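You operate a simulated robot arm through the tools that you are given. There is no shell and no other tool.

You are at the controls of a simulated two-armed robot. One attempt, no reset.

JOB
On the top of the steel workbench, pour about 70 ml from the big jug into the steel pot, holding that steady with the other hand, and put the big jug back.

It is judged by the outcome, as a careful person would: the job done as asked, and still so three seconds after it is handed in. It fails if anything else is knocked over, pushed out of place, dropped, spilled or broken.

ROBOT AND FRAMES
Two 7-joint arms with two-finger parallel grippers on one trunk, on a base that moves. Base frame: it is fixed to the floor where the robot stands at the start and does not move with it; the origin is under the middle of the robot, x ahead of it, y to its left, z up. Readings come in cm, degrees, newtons and seconds.
The left shoulder is at the start at [6.7, 15.8, 100.4], the right one opposite. Each reaches about 123.1 cm from its shoulder. Places, roughly: big jug [-225, -300, 100]; steel pot [-175, -300, 100]. Payload 3.91 kg a hand.
The TCP of each hand is the grasp point between the finger pads, 3 cm short of the fingertips. In the tool frame z runs along the fingers and y along their closing line. The gripper opens to 11 cm. The fingers are 2 cm wide and 1 cm thick; the gripper's body (4.8 by 11.2 cm) begins 5.5 cm behind the TCP.
Orientation is that of the tool frame in the base frame, as [roll, pitch, yaw] about the fixed x, y, z axes, in that order (R = Rz(yaw) Ry(pitch) Rx(roll)). With the fingers straight down and closing along the base's y, the tool's x points along the base's -x, its y along +y and its z along -z.

CONTROLS
- The arms move only by the tool apply_moves. It takes "left_targets", "right_targets" or both (then of equal length, played together; a hand with none holds still); each is a list of rows, each an object (a shift or turn left out is 0, a gripper value left out holds the last) with "gripper": the opening in per cent of the stroke, from 0 (shut) to 100 (fully open); "xyz": the shift along the tool's x, y, z in cm, a list of three; "rotation": the turn, a rotation vector about the tool's x, y, z in degrees, a list of three. In form: [{"gripper": gripper, "xyz": [dx, dy, dz], "rotation": [ax, ay, az]}, ...]. A call has 1 to 20 rows; each row is the pose to reach, as a shift and turn from the pose commanded when the call began, along the tool's axes at that moment. Rows are played at 5 a second. More than 5 cm and 8.6 degrees between two rows, or a gripper value outside its range, and nothing of the call is played. A pose out of reach is approached as far as the arm can. The call stops where the force on the tool passes 40 N (or 10 N more than at its start, if that is more) or the arm is blocked; 0.2 s more then pass. The fingers move at their own pace (about 10.8 cm/s each) and stop on an object; they squeeze with about 36 N. The grip force told is the motor's: it shows also when the fingers shut on nothing. Time passes only in rows, and 0.2 s behind the last, so rows that repeat a pose let the fingers close. It gives the time, the measured TCP pose, the force on the tool (base axes), the opening and the grip force at its end, in the units of the frame above (readings bear some noise), with the torque about the TCP (base axes, N m) and any sound that the robot's microphone picked up, and new pictures: "views" is both (left out), scene, wrist or none (wrist: the cameras of the hands that moved).
- Cameras (640 x 400 px; columns grow to the right, rows downward): "scene" is now at [14.16, -0.32, 127.03]; the picture's right is [0.02, -1.00, 0.00], its down [-0.25, -0.01, -0.97] and it looks along [0.97, 0.02, -0.25] (base axes); focal length 262 px, centre (320, 200). "left" rides on the left gripper at [7.2, -1.7, -10.3] in its tool frame; the picture's right is [0.23, 0.97, 0.00], its down [-0.76, 0.18, -0.62] and it looks along [-0.61, 0.14, 0.78] (tool axes); focal length 222 px, centre (320, 200). "right" rides on the right gripper at [7.2, 1.7, -10.3] in its tool frame; the picture's right is [-0.23, 0.97, 0.00], its down [-0.76, -0.18, -0.62] and it looks along [-0.61, -0.14, 0.78] (tool axes); focal length 222 px, centre (320, 200). There is no depth. A picture from a camera that has moved, and an enlarged one, comes with that camera's place and axes in the base frame and with its lens. The place of the scene camera against the robot may be out by one fixed shift of up to 1.2 cm in any direction.
- lift_body(by): slides the trunk up (or, below 0, down) by that many cm; the arms and the scene camera ride with it, the base frame stays. It gives what a move gives, with no picture.
- steer(legs): drives the robot by 1 to 6 legs, each [ahead, left, turn to the left] in cm, cm and degrees, along the robot's own axes; the way and the turn of a leg run together, so that a leg with both is an arc; at most 150 cm and 180 degrees a leg. The arms and the cameras ride along, it lands a little off, and it stops where it bumps. It gives what a move gives, and a new picture of the scene camera.
- head_to(pan, tilt): turns the head with the scene camera to pan (to the left, within 86 degrees either way) and tilt (down, from -29 to 69), counted from straight ahead of the robot. It gives what a move gives, and a new picture of the scene camera.
- zoom(camera, box): a new picture of the part [left, top, right, bottom] of that camera's present view, enlarged. The clock stands still meanwhile.
- sign_off(): hands the job in; it is judged then, once.

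Places have to be worked out from the pictures, the camera data and where the tool is seen. Open the grippers and draw the arms clear of the work before you hand the job in, unless the task says otherwise.

The tools are called after "Request:" by a JSON object that holds its "op" and its "data". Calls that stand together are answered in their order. apply_moves: Moves the arms, as the interface text tells. Its arguments: {"type":"object","properties":{"left_targets":{"type":"array","items":{"type":"object","properties":{"gripper":{"type":"number"},"xyz":{"type":"array","items":{"type":"number"}},"rotation":{"type":"array","items":{"type":"number"}}}}},"right_targets":{"type":"array","items":{"type":"object","properties":{"gripper":{"type":"number"},"xyz":{"type":"array","items":{"type":"number"}},"rotation":{"type":"array","items":{"type":"number"}}}}},"views":{"type":"string","enum":["both","scene","wrist","none"]}},"required":[]} The other tools are called the same way: lift_body (by) moves the trunk up or down; steer (legs) drives the base; head_to (pan, tilt) turns the head that bears the scene camera; zoom (camera, box) takes an enlarged picture of a part of a camera's view; sign_off () hands the job in.

At the start:

```text
time: 0.0
left_position: [71.6, 37.1, 114.87]
left_orientation: [-179.8, 0.1, -180.0]
left_ft_force: [0.5, 0.5, -0.1]
left_wrist_torque: [0.0, 0.01, 0.0]
left_opening: 11.0
left_finger_force: 0.0
right_position: [72.51, -37.64, 113.89]
right_orientation: [-179.7, 0.0, -179.6]
right_ft_force: [0.4, -0.7, -1.1]
right_wrist_torque: [0.01, 0.02, -0.01]
right_opening: 11.02
right_finger_force: 0.1
trunk travel left (down, up): [-45.0, 49.0]
robot x, y, heading: [0.03, -0.05, -0.0]
head pan, tilt (commanded): [1.3, 14.7]
```

scene: 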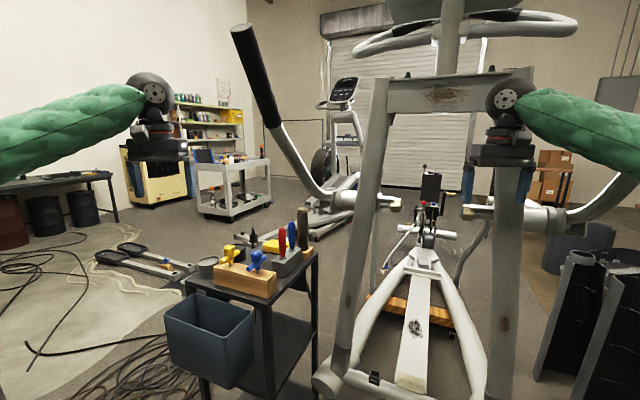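
right: 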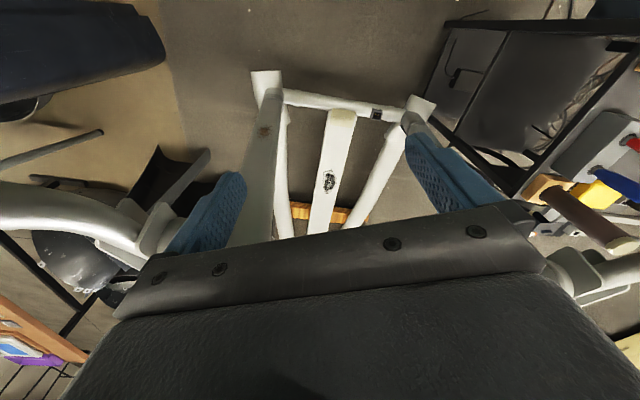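
left: 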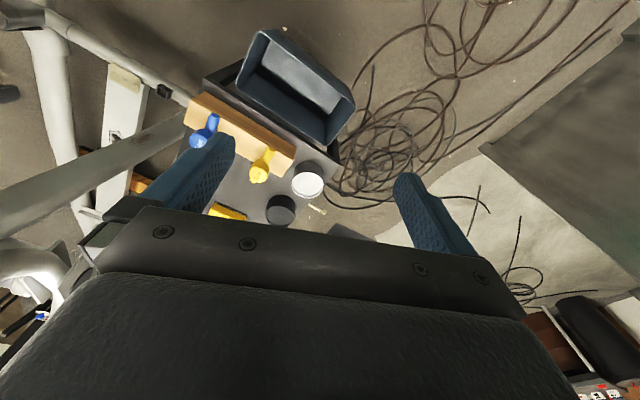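

The target bench lies behind and to the right of the robot, about (-200, -300). I look around with the head first to find obstacles before driving.

Request:
{"op": "head_to", "data": {"pan": -86, "tilt": 20}}

```text
time: 1.6
left_position: [71.55, 37.16, 114.87]
left_orientation: [-179.8, 0.2, -180.0]
left_ft_force: [0.4, 0.0, 0.1]
left_wrist_torque: [0.01, 0.0, 0.0]
left_opening: 10.99
left_finger_force: 0.0
right_position: [72.53, -37.68, 113.9]
right_orientation: [-179.7, 0.1, -179.7]
right_ft_force: [-1.4, 0.4, -0.2]
right_wrist_torque: [-0.01, 0.0, -0.01]
right_opening: 11.01
right_finger_force: 0.0
trunk travel left (down, up): [-45.0, 49.0]
robot x, y, heading: [-0.0, -0.09, -0.1]
head pan, tilt (commanded): [-85.9, 20.0]
camera scene: at [5.5, -9.81, 126.18], right [-1.0, -0.07, 0.0], down [-0.02, 0.34, -0.94], along [0.07, -0.94, -0.34], focal length 262 px, centre (320, 200)
```

scene: 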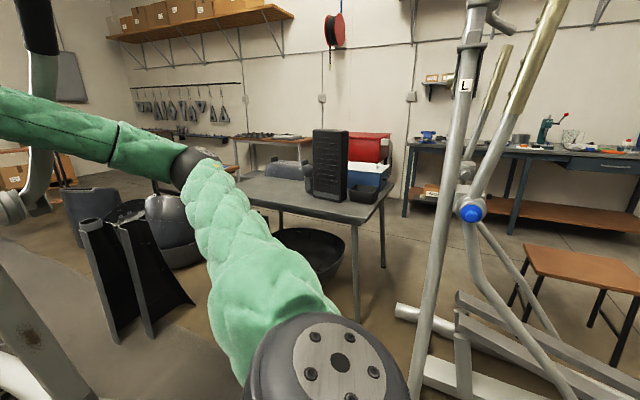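

The bench at the far right against the wall fits the given places (pot near column 515, jug near 570). I zoom in on it.

Request:
{"op": "zoom", "data": {"camera": "scene", "box": [400, 80, 640, 230]}}

Request:
{"op": "zoom", "data": {"camera": "scene", "box": [340, 180, 640, 400]}}

```text
2.67 times, centred on (520, 155) of scene
camera zoom: at [5.5, -9.81, 126.18], right [-1.0, -0.07, 0.0], down [-0.02, 0.34, -0.94], along [0.07, -0.94, -0.34], focal length 698 px, centre (-213, 320)
```

zoom: 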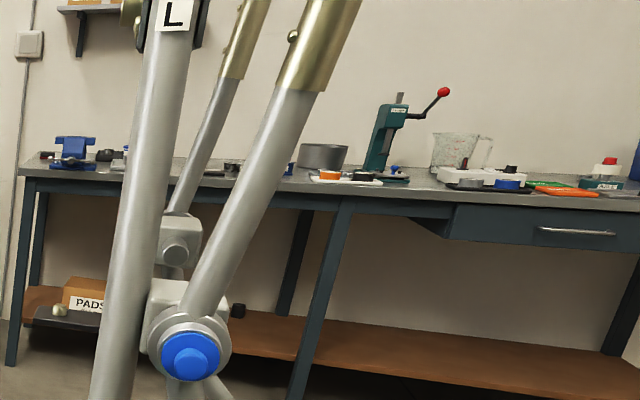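

```text
1.82 times, centred on (490, 290) of scene
camera zoom: at [5.5, -9.81, 126.18], right [-1.0, -0.07, 0.0], down [-0.02, 0.34, -0.94], along [0.07, -0.94, -0.34], focal length 476 px, centre (11, 36)
```

zoom: 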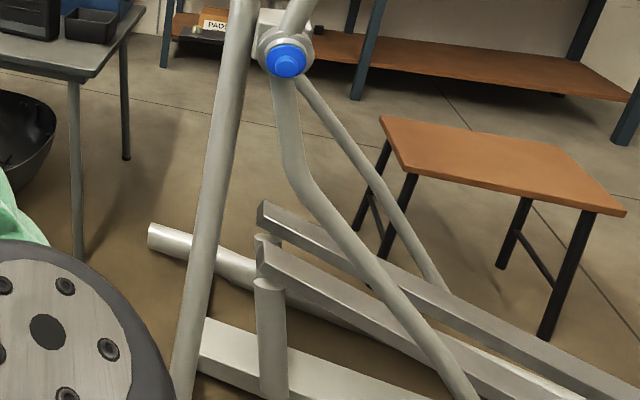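

An elliptical trainer and a low stool-table stand between me and the bench on this side. I look to the left side to see the room before choosing a way round.

Request:
{"op": "head_to", "data": {"pan": 86, "tilt": 25}}

Request:
{"op": "head_to", "data": {"pan": -45, "tilt": 35}}

Request:
{"op": "head_to", "data": {"pan": -86, "tilt": 60}}

```text
time: 4.2
left_position: [71.64, 37.21, 114.8]
left_orientation: [-179.8, 0.1, 180.0]
left_ft_force: [-0.4, -0.2, 0.5]
left_wrist_torque: [0.0, 0.02, -0.02]
left_opening: 11.0
left_finger_force: 0.1
right_position: [72.48, -37.52, 113.96]
right_orientation: [-179.7, -0.1, -179.7]
right_ft_force: [0.5, -0.1, 0.0]
right_wrist_torque: [0.02, 0.02, 0.0]
right_opening: 10.98
right_finger_force: 0.0
trunk travel left (down, up): [-45.0, 49.0]
robot x, y, heading: [-0.06, 0.03, -0.0]
head pan, tilt (commanded): [85.9, 25.0]
camera scene: at [5.52, 8.69, 125.32], right [1.0, -0.07, 0.0], down [-0.03, -0.42, -0.91], along [0.07, 0.9, -0.43], focal length 262 px, centre (320, 200)
```

scene: 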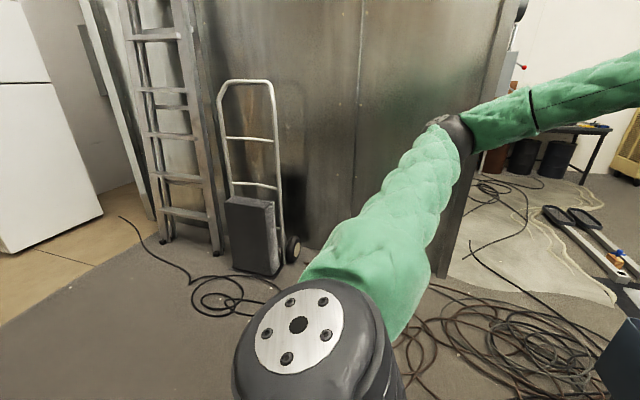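

```text
time: 6.3
left_position: [71.74, 37.15, 114.77]
left_orientation: [-179.9, 0.1, -180.0]
left_ft_force: [-0.2, -0.3, 0.1]
left_wrist_torque: [-0.02, 0.03, -0.03]
left_opening: 11.01
left_finger_force: 0.0
right_position: [72.56, -37.6, 113.88]
right_orientation: [-179.6, 0.0, -179.7]
right_ft_force: [-1.5, 0.3, 0.0]
right_wrist_torque: [0.03, 0.0, 0.0]
right_opening: 11.0
right_finger_force: 0.1
trunk travel left (down, up): [-45.0, 49.0]
robot x, y, heading: [-0.34, -0.08, 0.2]
head pan, tilt (commanded): [-45.0, 35.0]
camera scene: at [11.12, -6.71, 123.81], right [-0.71, -0.71, 0.0], down [-0.4, 0.4, -0.82], along [0.58, -0.58, -0.57], focal length 262 px, centre (320, 200)
```

scene: 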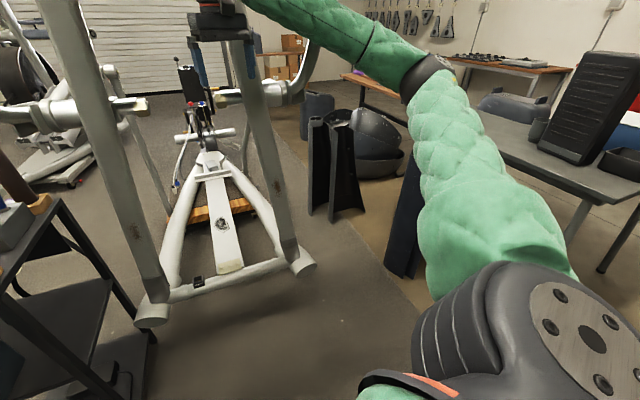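

```text
time: 7.4
left_position: [71.73, 37.19, 114.78]
left_orientation: [-179.7, 0.1, -180.0]
left_ft_force: [-0.6, 0.2, -0.9]
left_wrist_torque: [-0.01, 0.01, 0.0]
left_opening: 10.99
left_finger_force: 0.0
right_position: [72.49, -37.63, 113.95]
right_orientation: [-179.7, 0.0, -179.8]
right_ft_force: [0.6, 0.6, 0.2]
right_wrist_torque: [-0.01, 0.0, 0.0]
right_opening: 11.01
right_finger_force: 0.1
trunk travel left (down, up): [-45.0, 49.0]
robot x, y, heading: [-0.02, 0.02, -0.0]
head pan, tilt (commanded): [-85.9, 60.0]
camera scene: at [5.38, -7.14, 120.37], right [-1.0, -0.07, 0.0], down [-0.06, 0.86, -0.5], along [0.04, -0.5, -0.86], focal length 262 px, centre (320, 200)
```

scene: 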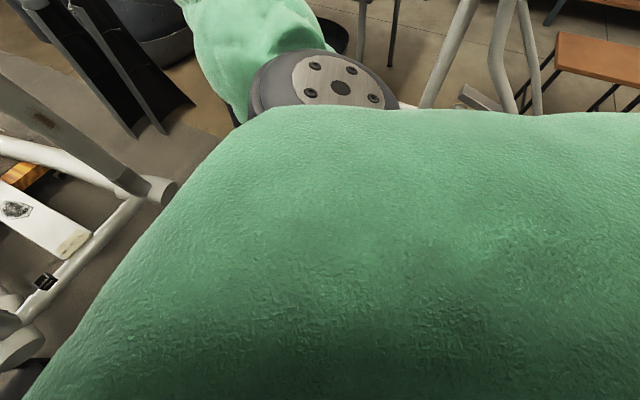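

The left side is open floor. To shrink the turning circle I first pull both hands straight back 20 cm (tool +x is base -x), then I will turn left away from the machines.

Request:
{"op": "apply_moves", "data": {"left_targets": [{"xyz": [2.5, 0, 0]}, {"xyz": [5, 0, 0]}, {"xyz": [7.5, 0, 0]}, {"xyz": [10, 0, 0]}, {"xyz": [12.5, 0, 0]}, {"xyz": [15, 0, 0]}, {"xyz": [17.5, 0, 0]}, {"xyz": [20, 0, 0]}], "right_targets": [{"xyz": [2.5, 0, 0]}, {"xyz": [5, 0, 0]}, {"xyz": [7.5, 0, 0]}, {"xyz": [10, 0, 0]}, {"xyz": [12.5, 0, 0]}, {"xyz": [15, 0, 0]}, {"xyz": [17.5, 0, 0]}, {"xyz": [20, 0, 0]}], "views": "both"}}

```text
time: 9.2
left_position: [51.78, 36.96, 114.82]
left_orientation: [-179.9, 0.1, -180.0]
left_ft_force: [-0.6, -0.1, 0.3]
left_wrist_torque: [-0.04, -0.02, 0.01]
left_opening: 10.98
left_finger_force: 0.1
right_position: [52.84, -37.93, 113.65]
right_orientation: [-179.8, -0.1, -179.8]
right_ft_force: [0.0, 0.0, 0.9]
right_wrist_torque: [0.0, -0.02, 0.02]
right_opening: 10.99
right_finger_force: 0.0
trunk travel left (down, up): [-45.0, 49.0]
robot x, y, heading: [0.01, -0.29, -0.3]
head pan, tilt (commanded): [-85.9, 60.0]
camera scene: at [5.59, -7.49, 120.35], right [-1.0, -0.07, 0.0], down [-0.06, 0.86, -0.5], along [0.04, -0.5, -0.87], focal length 262 px, centre (320, 200)
camera right: at [45.54, -36.38, 123.99], right [0.22, 0.97, 0.0], down [0.76, -0.17, 0.62], along [0.61, -0.14, -0.78], focal length 222 px, centre (320, 200)
camera left: at [44.47, 35.16, 125.27], right [-0.23, 0.97, 0.0], down [0.76, 0.18, 0.62], along [0.61, 0.14, -0.78], focal length 222 px, centre (320, 200)
```

scene: 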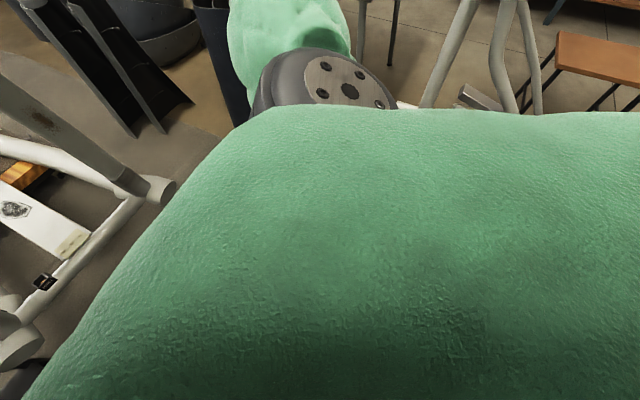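
right: 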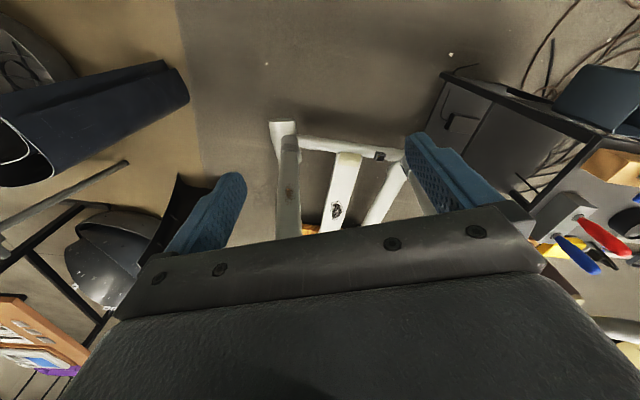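
left: 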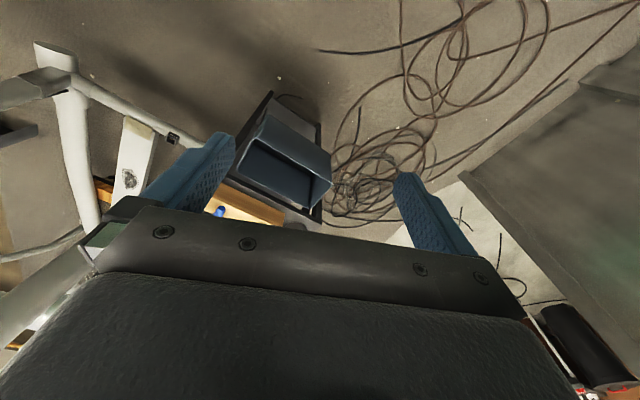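

The hands are drawn in. I turn left in place by 60° so I can look behind.

Request:
{"op": "steer", "data": {"legs": [[0, 0, 60]]}}

Request:
{"op": "head_to", "data": {"pan": 80, "tilt": 30}}

```text
time: 12.2
left_position: [-5.4, 63.46, 114.79]
left_orientation: [-180.0, 0.1, -120.6]
left_ft_force: [0.5, -0.5, 0.3]
left_wrist_torque: [0.01, 0.0, -0.02]
left_opening: 11.04
left_finger_force: 0.1
right_position: [59.65, 26.28, 113.59]
right_orientation: [-179.8, -0.2, -120.2]
right_ft_force: [0.5, -0.7, 0.1]
right_wrist_torque: [0.01, 0.01, -0.05]
right_opening: 10.99
right_finger_force: 0.0
trunk travel left (down, up): [-45.0, 49.0]
robot x, y, heading: [-0.15, 0.28, 59.3]
head pan, tilt (commanded): [-85.9, 60.0]
camera scene: at [8.68, 0.55, 120.34], right [-0.45, -0.89, 0.0], down [-0.77, 0.39, -0.5], along [0.45, -0.22, -0.87], focal length 262 px, centre (320, 200)
```

scene: 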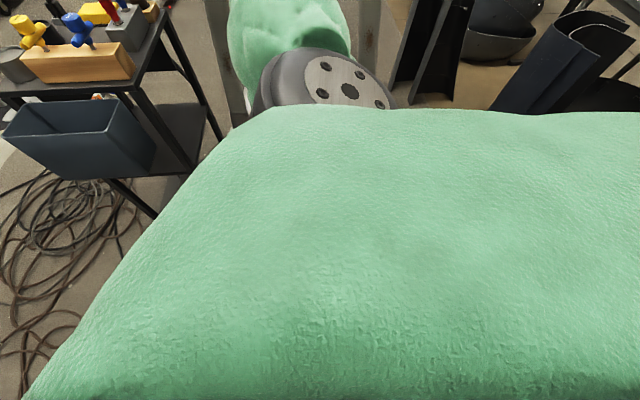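

```text
time: 14.8
left_position: [-5.34, 63.56, 114.72]
left_orientation: [179.9, 0.0, -120.6]
left_ft_force: [0.3, -0.4, -0.1]
left_wrist_torque: [-0.01, -0.03, -0.02]
left_opening: 11.01
left_finger_force: 0.0
right_position: [59.7, 26.27, 113.61]
right_orientation: [-179.8, -0.2, -120.3]
right_ft_force: [0.2, -0.1, -0.1]
right_wrist_torque: [-0.02, 0.01, 0.0]
right_opening: 11.0
right_finger_force: 0.0
trunk travel left (down, up): [-45.0, 49.0]
robot x, y, heading: [0.23, 0.21, 59.4]
head pan, tilt (commanded): [80.0, 30.0]
camera scene: at [-4.12, 9.4, 124.54], right [0.65, 0.76, 0.0], down [0.38, -0.33, -0.87], along [-0.66, 0.56, -0.5], focal length 262 px, centre (320, 200)
```

scene: 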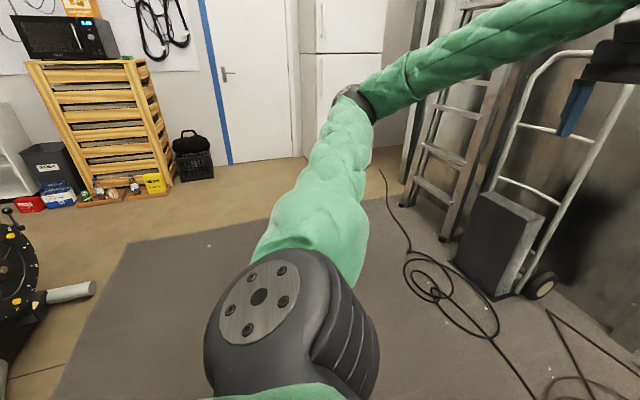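

Behind is open floor with another machine's foot near (-174, -32). I turn another 90° left to face backwards and look further round.

Request:
{"op": "steer", "data": {"legs": [[0, 0, 90]]}}

Request:
{"op": "head_to", "data": {"pan": 20, "tilt": 25}}

Request:
{"op": "head_to", "data": {"pan": 75, "tilt": 25}}

```text
time: 18.9
left_position: [-63.65, -3.84, 114.79]
left_orientation: [-179.9, 0.0, -31.8]
left_ft_force: [-0.7, -0.6, -0.7]
left_wrist_torque: [-0.03, 0.0, 0.02]
left_opening: 11.01
left_finger_force: 0.1
right_position: [-24.87, 60.26, 113.56]
right_orientation: [-179.7, -0.2, -31.7]
right_ft_force: [-1.1, -0.2, 0.3]
right_wrist_torque: [-0.01, 0.0, 0.03]
right_opening: 10.99
right_finger_force: 0.1
trunk travel left (down, up): [-45.0, 49.0]
robot x, y, heading: [0.29, -0.17, 148.3]
head pan, tilt (commanded): [80.0, 30.0]
camera scene: at [-10.17, -4.92, 124.54], right [-0.74, 0.67, 0.0], down [0.33, 0.37, -0.87], along [-0.58, -0.64, -0.5], focal length 262 px, centre (320, 200)
```

scene: 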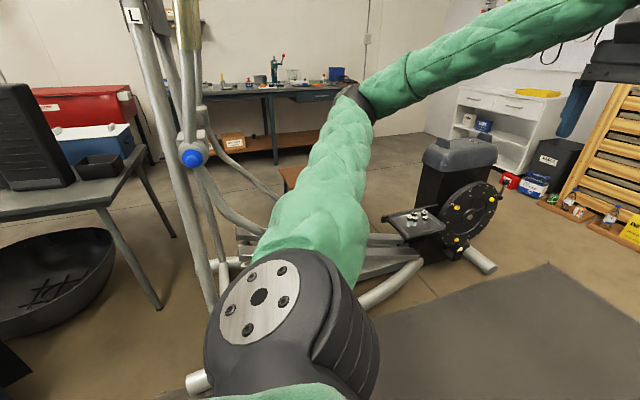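

```text
time: 20.2
left_position: [-63.58, -3.82, 114.81]
left_orientation: [-179.9, 0.0, -31.9]
left_ft_force: [-0.4, -0.2, -0.5]
left_wrist_torque: [0.01, -0.03, -0.02]
left_opening: 11.0
left_finger_force: 0.1
right_position: [-24.94, 60.26, 113.54]
right_orientation: [-179.8, -0.3, -31.7]
right_ft_force: [0.8, 0.7, 0.2]
right_wrist_torque: [0.0, -0.02, -0.01]
right_opening: 11.02
right_finger_force: 0.3
trunk travel left (down, up): [-45.0, 49.0]
robot x, y, heading: [-0.25, 0.28, 148.3]
head pan, tilt (commanded): [20.0, 25.0]
camera scene: at [-13.13, 3.72, 125.34], right [0.21, 0.98, 0.0], down [0.41, -0.09, -0.91], along [-0.89, 0.19, -0.42], focal length 262 px, centre (320, 200)
```

scene: 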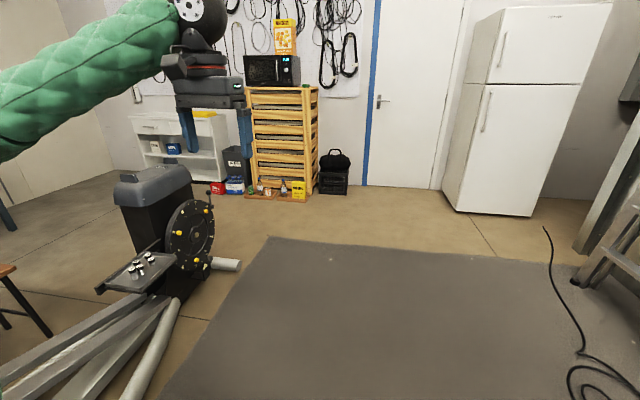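

```text
time: 21.5
left_position: [-63.62, -3.82, 114.67]
left_orientation: [180.0, -0.1, -31.9]
left_ft_force: [0.1, -0.2, -0.6]
left_wrist_torque: [0.0, -0.01, 0.0]
left_opening: 10.99
left_finger_force: 0.1
right_position: [-24.91, 60.26, 113.52]
right_orientation: [-179.7, -0.2, -31.7]
right_ft_force: [-0.8, 0.1, -0.1]
right_wrist_torque: [-0.01, -0.01, -0.02]
right_opening: 11.01
right_finger_force: 0.0
trunk travel left (down, up): [-45.0, 49.0]
robot x, y, heading: [-0.1, 0.17, 148.1]
head pan, tilt (commanded): [75.0, 25.0]
camera scene: at [-10.85, -4.46, 125.34], right [-0.68, 0.73, 0.0], down [0.31, 0.29, -0.91], along [-0.66, -0.62, -0.42], focal length 262 px, centre (320, 200)
```

scene: 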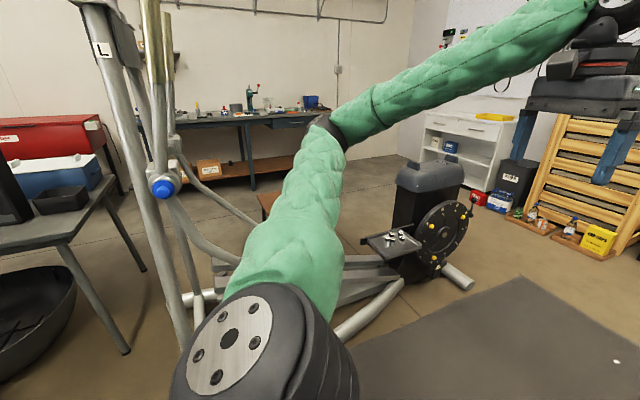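

The way is clear: backwards to about (-130, 60), then around the rear of the second machine (rear foot near (-175,-30)) to the bench, passing the pallets (x≈-285). The elbows stick out wide, so I raise the trunk to carry the arms above the obstacles, then drive the first leg.

Request:
{"op": "lift_body", "data": {"by": 35}}

Request:
{"op": "steer", "data": {"legs": [[142, 17.7, 0], [0, 0, 61], [0, 0, 61]]}}

Request:
{"op": "head_to", "data": {"pan": 0, "tilt": 35}}

Request:
{"op": "head_to", "data": {"pan": -50, "tilt": 40}}

```text
time: 24.9
left_position: [-63.48, -3.87, 149.68]
left_orientation: [180.0, 0.0, -31.7]
left_ft_force: [-1.0, -1.3, 0.2]
left_wrist_torque: [0.01, 0.01, 0.01]
left_opening: 10.99
left_finger_force: 0.1
right_position: [-24.91, 60.24, 148.71]
right_orientation: [-179.8, -0.2, -31.7]
right_ft_force: [0.3, 0.2, 0.0]
right_wrist_torque: [-0.01, 0.01, -0.01]
right_opening: 11.0
right_finger_force: 0.1
trunk travel left (down, up): [-80.0, 14.0]
robot x, y, heading: [-0.35, -0.21, 147.9]
head pan, tilt (commanded): [75.0, 25.0]
```

```text
time: 37.2
left_position: [-91.59, 6.03, 149.76]
left_orientation: [-180.0, -0.1, 89.5]
left_ft_force: [0.4, -0.5, -0.1]
left_wrist_torque: [0.02, 0.0, -0.02]
left_opening: 11.02
left_finger_force: 0.1
right_position: [-166.53, 5.87, 148.5]
right_orientation: [-179.8, -0.2, 89.7]
right_ft_force: [0.5, 0.8, -0.7]
right_wrist_torque: [-0.01, -0.02, 0.0]
right_opening: 10.99
right_finger_force: 0.1
trunk travel left (down, up): [-80.0, 14.0]
robot x, y, heading: [-128.13, 58.24, -90.7]
head pan, tilt (commanded): [75.0, 25.0]
camera scene: at [-118.98, 50.03, 160.34], right [-0.27, -0.96, 0.0], down [-0.41, 0.11, -0.91], along [0.87, -0.24, -0.42], focal length 262 px, centre (320, 200)
```

scene: 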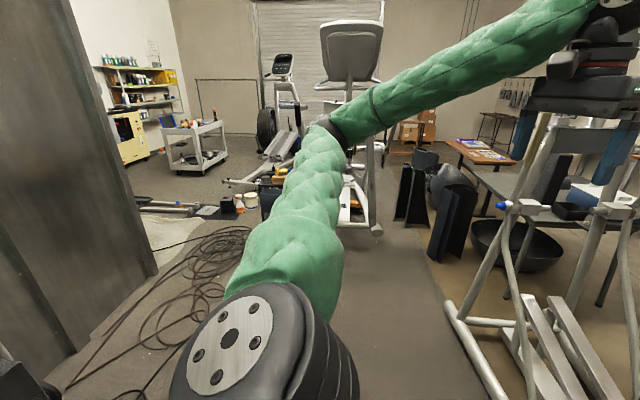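

```text
time: 38.7
left_position: [-91.62, 6.07, 149.83]
left_orientation: [-180.0, 0.0, 89.4]
left_ft_force: [0.1, 0.0, -1.2]
left_wrist_torque: [0.04, 0.0, -0.03]
left_opening: 11.0
left_finger_force: 0.0
right_position: [-166.44, 5.92, 148.56]
right_orientation: [-179.8, -0.2, 89.7]
right_ft_force: [-0.7, -0.3, -0.2]
right_wrist_torque: [0.02, -0.01, 0.03]
right_opening: 11.01
right_finger_force: 0.0
trunk travel left (down, up): [-80.0, 14.0]
robot x, y, heading: [-128.08, 58.47, -90.5]
head pan, tilt (commanded): [0.0, 35.0]
camera scene: at [-127.93, 43.69, 158.76], right [-1.0, 0.01, 0.0], down [0.01, 0.57, -0.82], along [-0.01, -0.82, -0.57], focal length 262 px, centre (320, 200)
```

scene: 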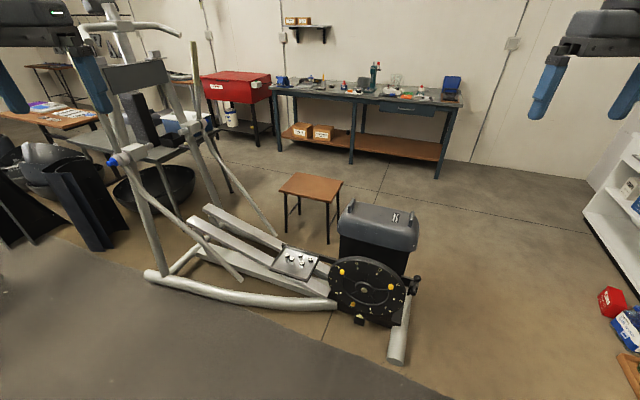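

```text
time: 39.9
left_position: [-91.57, 6.0, 149.86]
left_orientation: [179.9, 0.1, 89.5]
left_ft_force: [-0.1, 0.8, 0.3]
left_wrist_torque: [-0.02, 0.0, 0.01]
left_opening: 11.0
left_finger_force: 0.1
right_position: [-166.44, 5.92, 148.7]
right_orientation: [-179.8, -0.3, 89.7]
right_ft_force: [-0.3, 0.3, 0.4]
right_wrist_torque: [0.04, -0.01, -0.02]
right_opening: 10.99
right_finger_force: 0.1
trunk travel left (down, up): [-80.0, 14.0]
robot x, y, heading: [-128.0, 58.39, -90.7]
head pan, tilt (commanded): [-50.0, 40.0]
camera scene: at [-134.41, 47.09, 158.01], right [-0.64, 0.77, 0.0], down [0.5, 0.41, -0.77], along [-0.59, -0.49, -0.64], focal length 262 px, centre (320, 200)
```

scene: 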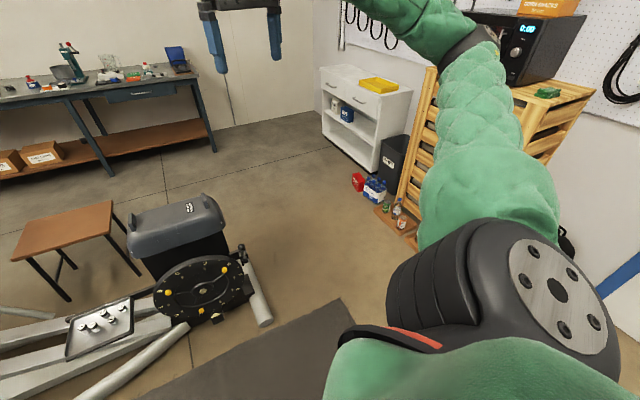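

The corridor past the machine's rear (foot near (-173,-23)) and the crate (x≈-293) is about 115 cm wide; the elbows are the widest part. I stretch the hands forward and inward to narrow the robot, then look down.

Request:
{"op": "apply_moves", "data": {"left_targets": [{"xyz": [-3.5, -1.8, 0]}, {"xyz": [-7, -3.6, 0]}, {"xyz": [-10.5, -5.4, 0]}, {"xyz": [-14, -7.2, 0]}, {"xyz": [-17.5, -9, 0]}, {"xyz": [-21, -10.8, 0]}, {"xyz": [-24.5, -12.6, 0]}, {"xyz": [-28, -14.4, 0]}], "right_targets": [{"xyz": [-3.5, 1.8, 0]}, {"xyz": [-7, 3.6, 0]}, {"xyz": [-10.5, 5.4, 0]}, {"xyz": [-14, 7.2, 0]}, {"xyz": [-17.5, 9, 0]}, {"xyz": [-21, 10.8, 0]}, {"xyz": [-24.5, 12.6, 0]}, {"xyz": [-28, 14.4, 0]}], "views": "none"}}

Request:
{"op": "head_to", "data": {"pan": -60, "tilt": 25}}

Request:
{"op": "head_to", "data": {"pan": 0, "tilt": 69}}

```text
time: 41.7
left_position: [-106.11, -22.11, 149.7]
left_orientation: [-180.0, -0.2, 89.5]
left_ft_force: [0.3, -0.6, 0.2]
left_wrist_torque: [0.02, -0.02, 0.0]
left_opening: 10.99
left_finger_force: 0.1
right_position: [-152.17, -22.56, 148.38]
right_orientation: [-179.7, -0.3, 89.6]
right_ft_force: [-0.2, -0.6, 0.3]
right_wrist_torque: [0.04, -0.01, -0.01]
right_opening: 11.0
right_finger_force: 0.1
trunk travel left (down, up): [-80.0, 14.0]
robot x, y, heading: [-127.93, 58.81, -90.5]
head pan, tilt (commanded): [-50.0, 40.0]
```

```text
time: 42.5
left_position: [-106.32, -21.56, 150.02]
left_orientation: [180.0, 0.0, 89.5]
left_ft_force: [0.2, -0.6, 0.0]
left_wrist_torque: [0.01, -0.05, 0.0]
left_opening: 11.01
left_finger_force: 0.1
right_position: [-152.28, -22.09, 148.68]
right_orientation: [-179.8, -0.1, 89.8]
right_ft_force: [0.6, 0.0, 0.1]
right_wrist_torque: [-0.02, 0.03, 0.0]
right_opening: 11.02
right_finger_force: 0.0
trunk travel left (down, up): [-80.0, 14.0]
robot x, y, heading: [-127.96, 58.24, -90.6]
head pan, tilt (commanded): [-60.0, 25.0]
camera scene: at [-135.88, 48.02, 160.34], right [-0.49, 0.87, 0.0], down [0.37, 0.21, -0.91], along [-0.79, -0.45, -0.42], focal length 262 px, centre (320, 200)
```

scene: 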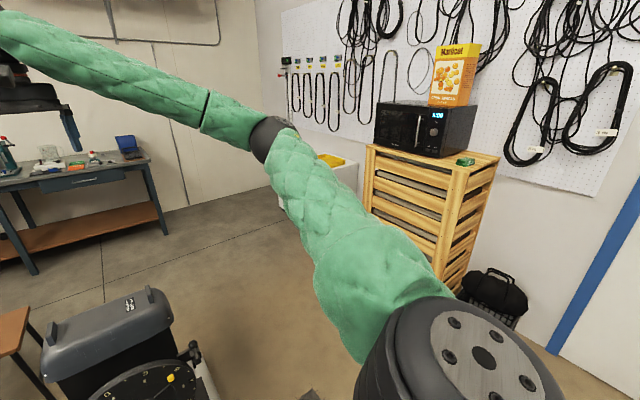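

```text
time: 43.8
left_position: [-106.23, -21.84, 149.88]
left_orientation: [-180.0, 0.0, 89.5]
left_ft_force: [-0.3, 0.3, -0.2]
left_wrist_torque: [0.03, 0.02, 0.03]
left_opening: 11.0
left_finger_force: 0.0
right_position: [-152.33, -22.25, 148.58]
right_orientation: [-179.9, -0.2, 89.7]
right_ft_force: [0.2, -0.5, 0.4]
right_wrist_torque: [-0.01, -0.02, 0.0]
right_opening: 11.01
right_finger_force: 0.0
trunk travel left (down, up): [-80.0, 14.0]
robot x, y, heading: [-128.47, 58.49, -90.6]
head pan, tilt (commanded): [0.0, 68.8]
camera scene: at [-127.91, 46.88, 154.4], right [-1.0, 0.01, 0.0], down [0.01, 0.93, -0.36], along [0.0, -0.36, -0.93], focal length 262 px, centre (320, 200)
```

scene: 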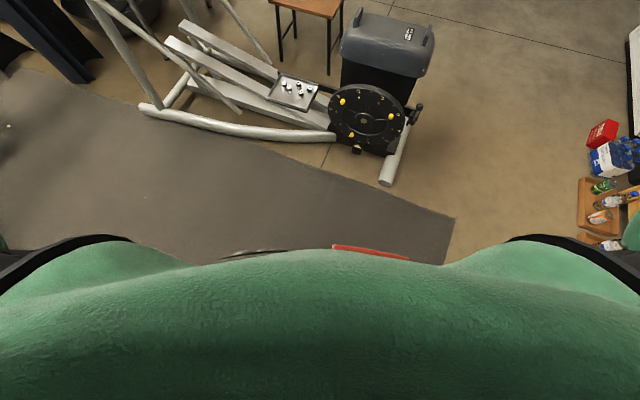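

The robot is now narrower (elbows about ±52 cm) and the bench appears turned about 21° (front legs near (-67,-312), (-173,-271), (-273,-231)). I strafe right 103 cm and then go ahead 150 cm past the machine's rear.

Request:
{"op": "steer", "data": {"legs": [[0, -103, 0]]}}

```text
time: 49.0
left_position: [-208.6, -20.71, 150.03]
left_orientation: [180.0, -0.1, 89.2]
left_ft_force: [0.0, -0.2, 0.6]
left_wrist_torque: [0.0, 0.0, -0.02]
left_opening: 11.0
left_finger_force: 0.2
right_position: [-254.67, -20.89, 148.57]
right_orientation: [-179.9, -0.1, 89.5]
right_ft_force: [-0.4, 0.1, 0.0]
right_wrist_torque: [-0.01, -0.01, 0.02]
right_opening: 10.98
right_finger_force: 0.1
trunk travel left (down, up): [-80.0, 14.0]
robot x, y, heading: [-229.87, 59.82, -91.1]
head pan, tilt (commanded): [0.0, 68.8]
camera scene: at [-229.91, 48.09, 154.39], right [-1.0, 0.01, 0.0], down [0.01, 0.93, -0.36], along [-0.01, -0.36, -0.93], focal length 262 px, centre (320, 200)
```

scene: 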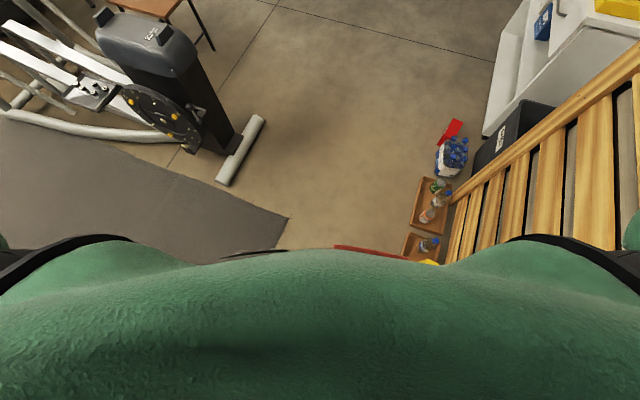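

I'm at (-230, 60); the machine's foot line runs (-169,-23)→(-189,-72), the bottle crate edge (-280,20)→(-295,-26). I go ahead 130 cm with an 8 cm drift to the right, midway between them.

Request:
{"op": "steer", "data": {"legs": [[130, -8, 0]]}}

Request:
{"op": "head_to", "data": {"pan": 0, "tilt": 45}}

```text
time: 55.5
left_position: [-220.86, -149.91, 149.85]
left_orientation: [-180.0, -0.1, 88.3]
left_ft_force: [0.4, 1.3, -0.7]
left_wrist_torque: [-0.05, 0.01, 0.02]
left_opening: 11.01
left_finger_force: 0.1
right_position: [-266.8, -149.6, 148.61]
right_orientation: [-179.7, -0.2, 88.5]
right_ft_force: [-0.5, 0.4, 0.4]
right_wrist_torque: [-0.03, 0.0, 0.01]
right_opening: 11.01
right_finger_force: 0.1
trunk travel left (down, up): [-80.0, 14.0]
robot x, y, heading: [-240.92, -69.43, -91.7]
head pan, tilt (commanded): [0.0, 68.8]
camera scene: at [-241.07, -80.9, 154.4], right [-1.0, 0.03, 0.0], down [0.03, 0.93, -0.36], along [-0.01, -0.36, -0.93], focal length 262 px, centre (320, 200)
```

scene: 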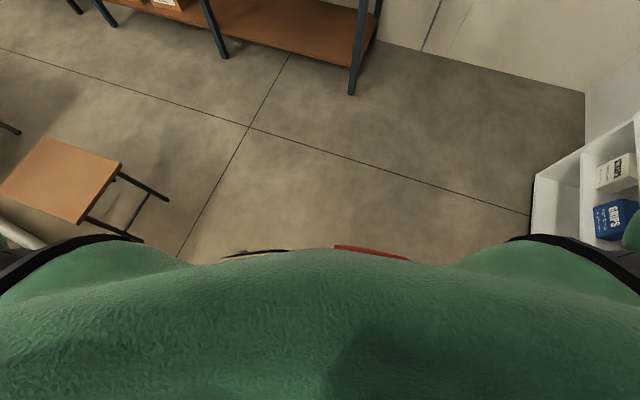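

```text
time: 56.4
left_position: [-220.71, -149.88, 149.9]
left_orientation: [180.0, 0.0, 88.4]
left_ft_force: [-0.2, 0.8, 0.0]
left_wrist_torque: [0.06, 0.02, 0.0]
left_opening: 10.99
left_finger_force: 0.1
right_position: [-266.83, -149.51, 148.65]
right_orientation: [-179.9, -0.2, 88.6]
right_ft_force: [-1.2, 0.5, -0.7]
right_wrist_torque: [0.0, 0.02, -0.02]
right_opening: 11.0
right_finger_force: 0.1
trunk travel left (down, up): [-80.0, 14.0]
robot x, y, heading: [-240.85, -69.52, -91.7]
head pan, tilt (commanded): [0.0, 45.0]
camera scene: at [-241.15, -83.46, 157.27], right [-1.0, 0.03, 0.0], down [0.02, 0.71, -0.71], along [-0.02, -0.71, -0.71], focal length 262 px, centre (320, 200)
```

scene: 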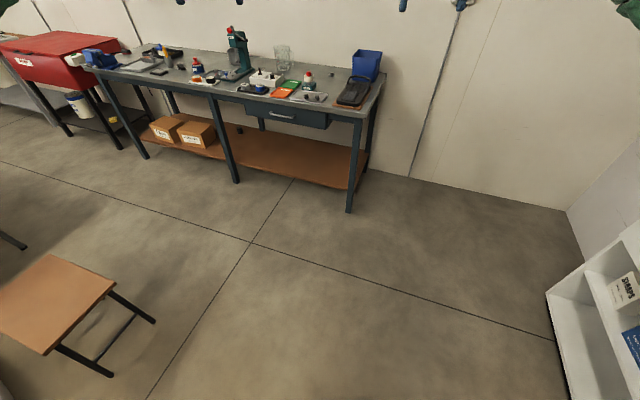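

The bench's front legs are at about (-268,-227), (-170,-266), (-71,-306), so it is turned ~22° and I should face heading about -112°. I zoom in on the bench-top objects.

Request:
{"op": "zoom", "data": {"camera": "scene", "box": [130, 10, 400, 130]}}

```text
2.37 times, centred on (265, 70) of scene
camera zoom: at [-241.15, -83.46, 157.27], right [-1.0, 0.03, 0.0], down [0.02, 0.71, -0.71], along [-0.02, -0.71, -0.71], focal length 620 px, centre (450, 508)
```

zoom: 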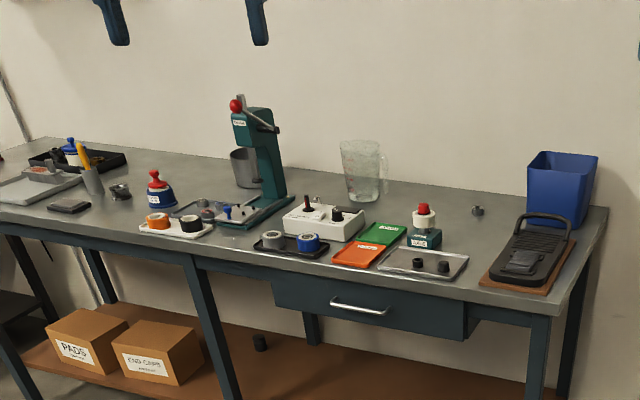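

Press top is about z≈116, well below the hands (z≈148). I turn right 20° to face the bench squarely, drive ahead ~100 cm, then check before strafing left along the bench.

Request:
{"op": "steer", "data": {"legs": [[0, 0, -20.3], [100, 0, 0]]}}

```text
time: 62.7
left_position: [-284.48, -245.64, 150.03]
left_orientation: [179.9, 0.1, 69.2]
left_ft_force: [-0.1, 0.4, -0.2]
left_wrist_torque: [0.03, -0.01, 0.0]
left_opening: 11.01
left_finger_force: 0.2
right_position: [-327.81, -230.21, 148.63]
right_orientation: [-179.8, -0.2, 69.4]
right_ft_force: [-0.2, -0.1, -0.6]
right_wrist_torque: [0.01, 0.0, -0.03]
right_opening: 11.02
right_finger_force: 0.0
trunk travel left (down, up): [-80.0, 14.0]
robot x, y, heading: [-276.93, -163.23, -110.4]
head pan, tilt (commanded): [0.0, 45.0]
camera scene: at [-281.68, -176.06, 157.28], right [-0.94, 0.35, 0.0], down [0.25, 0.66, -0.71], along [-0.25, -0.66, -0.71], focal length 262 px, centre (320, 200)
```

scene: 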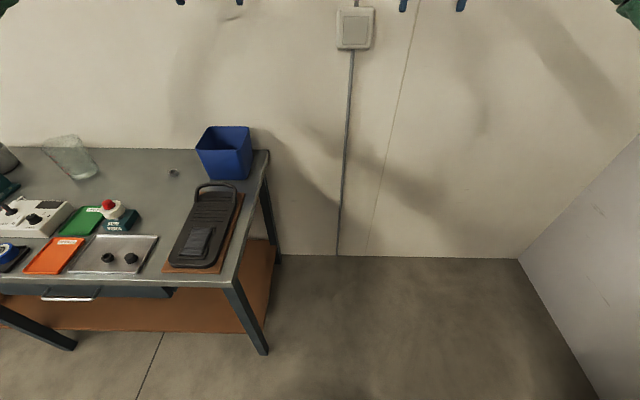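

The view agrees: bench corner near (-268,-219), top about z 86. I strafe left 127 cm along the bench while trimming the heading 1.6°.

Request:
{"op": "steer", "data": {"legs": [[0, 127, -1.6]]}}

Request:
{"op": "head_to", "data": {"pan": 0, "tilt": 40}}

```text
time: 69.0
left_position: [-171.99, -291.96, 149.82]
left_orientation: [180.0, 0.0, 66.9]
left_ft_force: [0.1, -0.1, 0.3]
left_wrist_torque: [-0.01, 0.02, -0.03]
left_opening: 11.0
left_finger_force: 0.1
right_position: [-214.66, -274.66, 148.68]
right_orientation: [-179.7, -0.2, 67.2]
right_ft_force: [-0.6, -0.5, 0.1]
right_wrist_torque: [0.01, 0.01, 0.0]
right_opening: 10.99
right_finger_force: 0.1
trunk travel left (down, up): [-80.0, 14.0]
robot x, y, heading: [-161.48, -209.71, -113.5]
head pan, tilt (commanded): [0.0, 45.0]
camera scene: at [-166.31, -222.54, 157.28], right [-0.92, 0.39, 0.0], down [0.28, 0.65, -0.71], along [-0.28, -0.65, -0.71], focal length 262 px, centre (320, 200)
```

scene: 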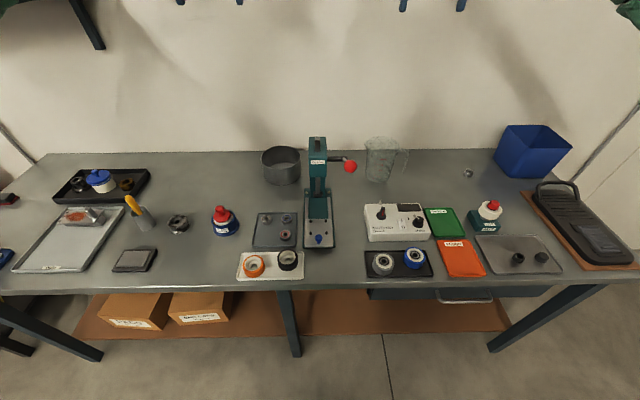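

```text
time: 69.7
left_position: [-171.98, -291.85, 149.93]
left_orientation: [180.0, 0.0, 67.0]
left_ft_force: [0.1, -0.9, 0.8]
left_wrist_torque: [0.03, 0.01, 0.01]
left_opening: 11.0
left_finger_force: 0.1
right_position: [-214.65, -274.76, 148.61]
right_orientation: [-179.8, -0.2, 67.0]
right_ft_force: [0.2, 0.2, 1.2]
right_wrist_torque: [0.03, -0.03, 0.0]
right_opening: 11.0
right_finger_force: 0.1
trunk travel left (down, up): [-80.0, 14.0]
robot x, y, heading: [-161.24, -209.23, -113.4]
head pan, tilt (commanded): [0.0, 40.0]
camera scene: at [-166.41, -222.9, 158.0], right [-0.92, 0.39, 0.0], down [0.25, 0.59, -0.77], along [-0.3, -0.7, -0.64], focal length 262 px, centre (320, 200)
```

scene: 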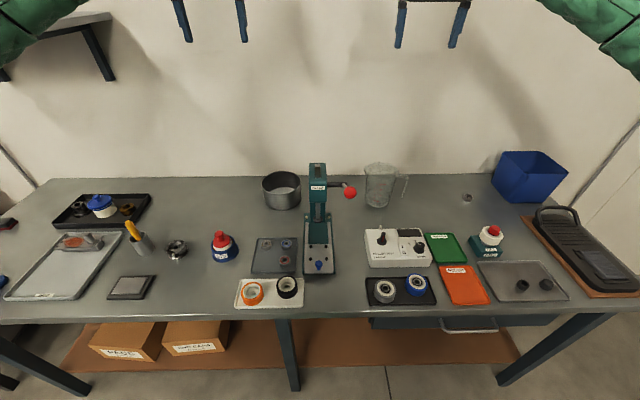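

Now directly in front of the bench: pot left-behind the green press, jug to its right with the handle pointing right. I zoom in on them.

Request:
{"op": "zoom", "data": {"camera": "scene", "box": [230, 140, 430, 265]}}

Request:
{"op": "zoom", "data": {"camera": "scene", "box": [340, 150, 420, 220]}}

```text
3.20 times, centred on (330, 202) of scene
camera zoom: at [-166.41, -222.9, 158.0], right [-0.92, 0.39, 0.0], down [0.25, 0.59, -0.77], along [-0.3, -0.7, -0.64], focal length 837 px, centre (288, 192)
```

zoom: 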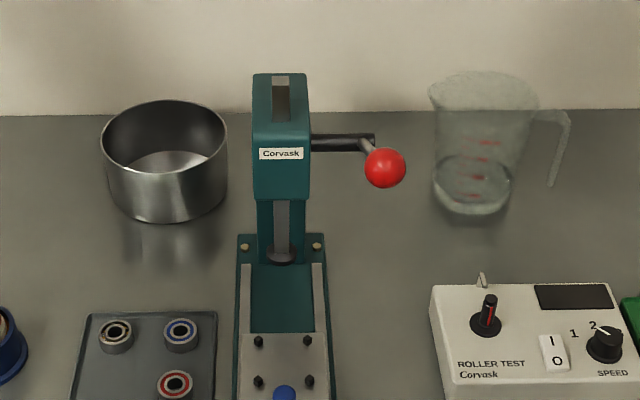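

```text
5.71 times, centred on (380, 185) of scene
camera zoom: at [-166.41, -222.9, 158.0], right [-0.92, 0.39, 0.0], down [0.25, 0.59, -0.77], along [-0.3, -0.7, -0.64], focal length 1495 px, centre (-23, 286)
```

zoom: 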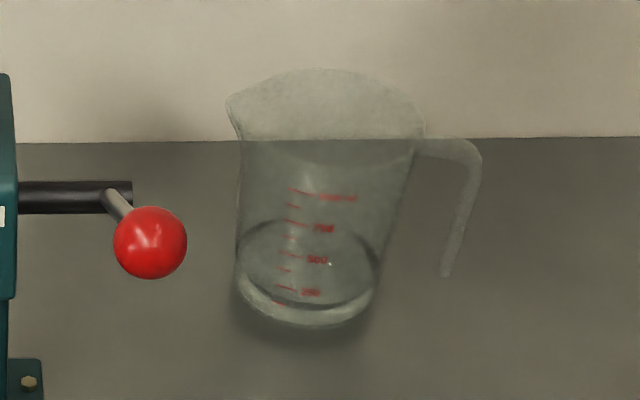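

Estimates: bench top z≈89; jug centre about (-220.5,-289), handle pointing right and slightly toward me at about (-228,-283); pot centre about (-184.5,-305.5), rim z≈97.5; press between them with its top near z 119. I first swing the right hand (high above everything) from pointing down to pointing forward, pitched ~22° down.

Request:
{"op": "apply_moves", "data": {"right_targets": [{"rotation": [0, -8.5, 0], "gripper": 100}, {"rotation": [0, -17, 0]}, {"rotation": [0, -25.5, 0]}, {"rotation": [0, -34, 0]}, {"rotation": [0, -42.5, 0]}, {"rotation": [0, -51, 0]}, {"rotation": [0, -59.5, 0]}, {"rotation": [0, -68, 0]}, {"rotation": [0, -68, 0]}], "views": "both"}}

```text
time: 71.7
left_position: [-172.0, -291.85, 149.93]
left_orientation: [180.0, -0.1, 66.9]
left_ft_force: [0.4, 0.5, -1.2]
left_wrist_torque: [0.0, -0.01, 0.02]
left_opening: 11.01
left_finger_force: 0.0
right_position: [-214.71, -274.68, 148.68]
right_orientation: [-179.5, 67.9, 67.6]
right_ft_force: [0.5, -0.1, 0.5]
right_wrist_torque: [-0.03, 0.01, -0.01]
right_opening: 11.02
right_finger_force: 0.2
trunk travel left (down, up): [-80.0, 14.0]
robot x, y, heading: [-161.2, -209.46, -113.1]
head pan, tilt (commanded): [0.0, 40.0]
camera scene: at [-166.41, -222.88, 158.01], right [-0.92, 0.39, 0.0], down [0.25, 0.59, -0.77], along [-0.3, -0.7, -0.64], focal length 262 px, centre (320, 200)
camera right: at [-208.34, -264.05, 145.81], right [0.86, -0.46, 0.21], down [-0.05, 0.34, 0.94], along [-0.5, -0.82, 0.27], focal length 222 px, centre (320, 200)
```

scene: 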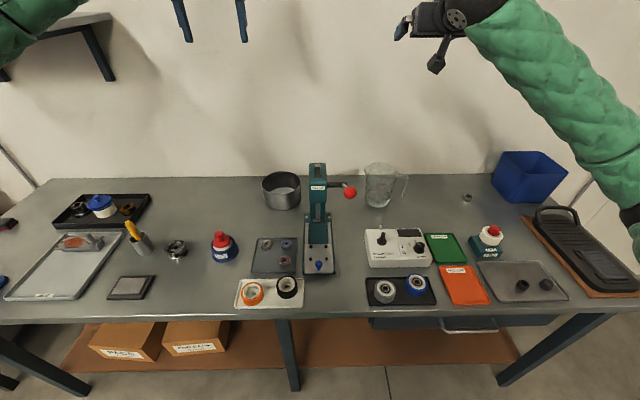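
right: 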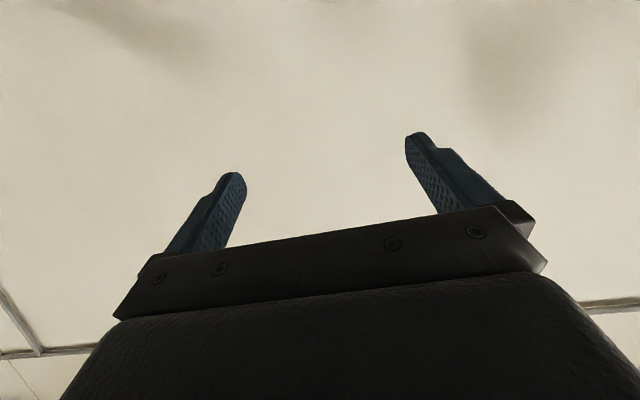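

The right hand now points forward, with its camera below it. I zoom on it in the scene view to check the camera-to-arm offset.

Request:
{"op": "zoom", "data": {"camera": "scene", "box": [380, 0, 500, 80]}}

```text
5.00 times, centred on (440, 40) of scene
camera zoom: at [-166.41, -222.88, 158.01], right [-0.92, 0.39, 0.0], down [0.25, 0.59, -0.77], along [-0.3, -0.7, -0.64], focal length 1308 px, centre (-280, 1000)
```

zoom: 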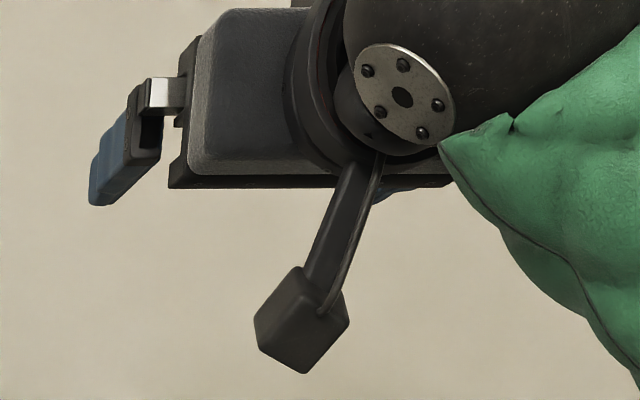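

Calibration: the fingertip appears about 0.55 cm left and 1 cm above where predicted, so true places ≈ scene estimates + (-0.3, +0.8, -0.7). I lower the right hand to a stand-off short of and above the handle, with the gripper partly closed to ~4 cm, and look with both cameras.

Request:
{"op": "apply_moves", "data": {"right_targets": [{"xyz": [3.6, -0.9, 1.6], "gripper": 60}, {"xyz": [7.2, -1.8, 3.2]}, {"xyz": [10.8, -2.7, 4.7]}, {"xyz": [14.4, -3.6, 6.3]}, {"xyz": [18, -4.5, 7.8]}, {"xyz": [21.6, -5.4, 9.4]}, {"xyz": [25.2, -6.3, 10.9]}, {"xyz": [28.8, -7.2, 12.5]}, {"xyz": [32.4, -8.3, 14], "gripper": 36}, {"xyz": [34, -9.5, 14.7], "gripper": 36}, {"xyz": [34, -9.5, 14.7]}], "views": "both"}}

```text
time: 74.0
left_position: [-171.93, -291.77, 149.88]
left_orientation: [180.0, 0.1, 67.0]
left_ft_force: [-0.1, -0.2, -0.4]
left_wrist_torque: [0.0, -0.02, -0.01]
left_opening: 11.03
left_finger_force: 0.1
right_position: [-223.7, -271.75, 111.49]
right_orientation: [-179.4, 67.7, 67.6]
right_ft_force: [0.3, 0.2, 1.0]
right_wrist_torque: [-0.01, -0.02, -0.04]
right_opening: 3.95
right_finger_force: 0.0
trunk travel left (down, up): [-80.0, 14.0]
robot x, y, heading: [-161.3, -209.69, -113.0]
head pan, tilt (commanded): [0.0, 40.0]
camera scene: at [-166.4, -222.89, 158.0], right [-0.92, 0.39, 0.0], down [0.25, 0.59, -0.77], along [-0.3, -0.7, -0.64], focal length 262 px, centre (320, 200)
camera right: at [-217.36, -261.13, 108.62], right [0.86, -0.46, 0.21], down [-0.05, 0.34, 0.94], along [-0.5, -0.82, 0.27], focal length 222 px, centre (320, 200)
```

scene: 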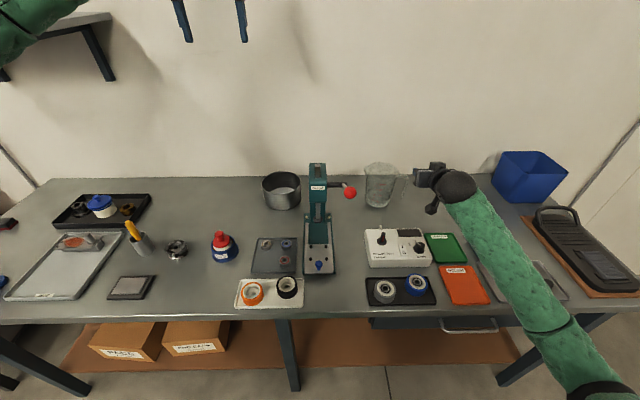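
right: 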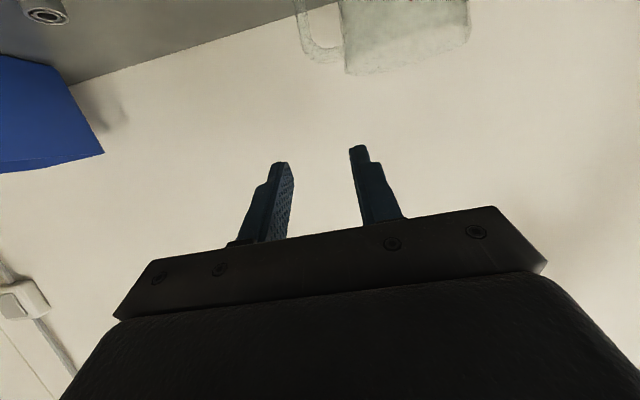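

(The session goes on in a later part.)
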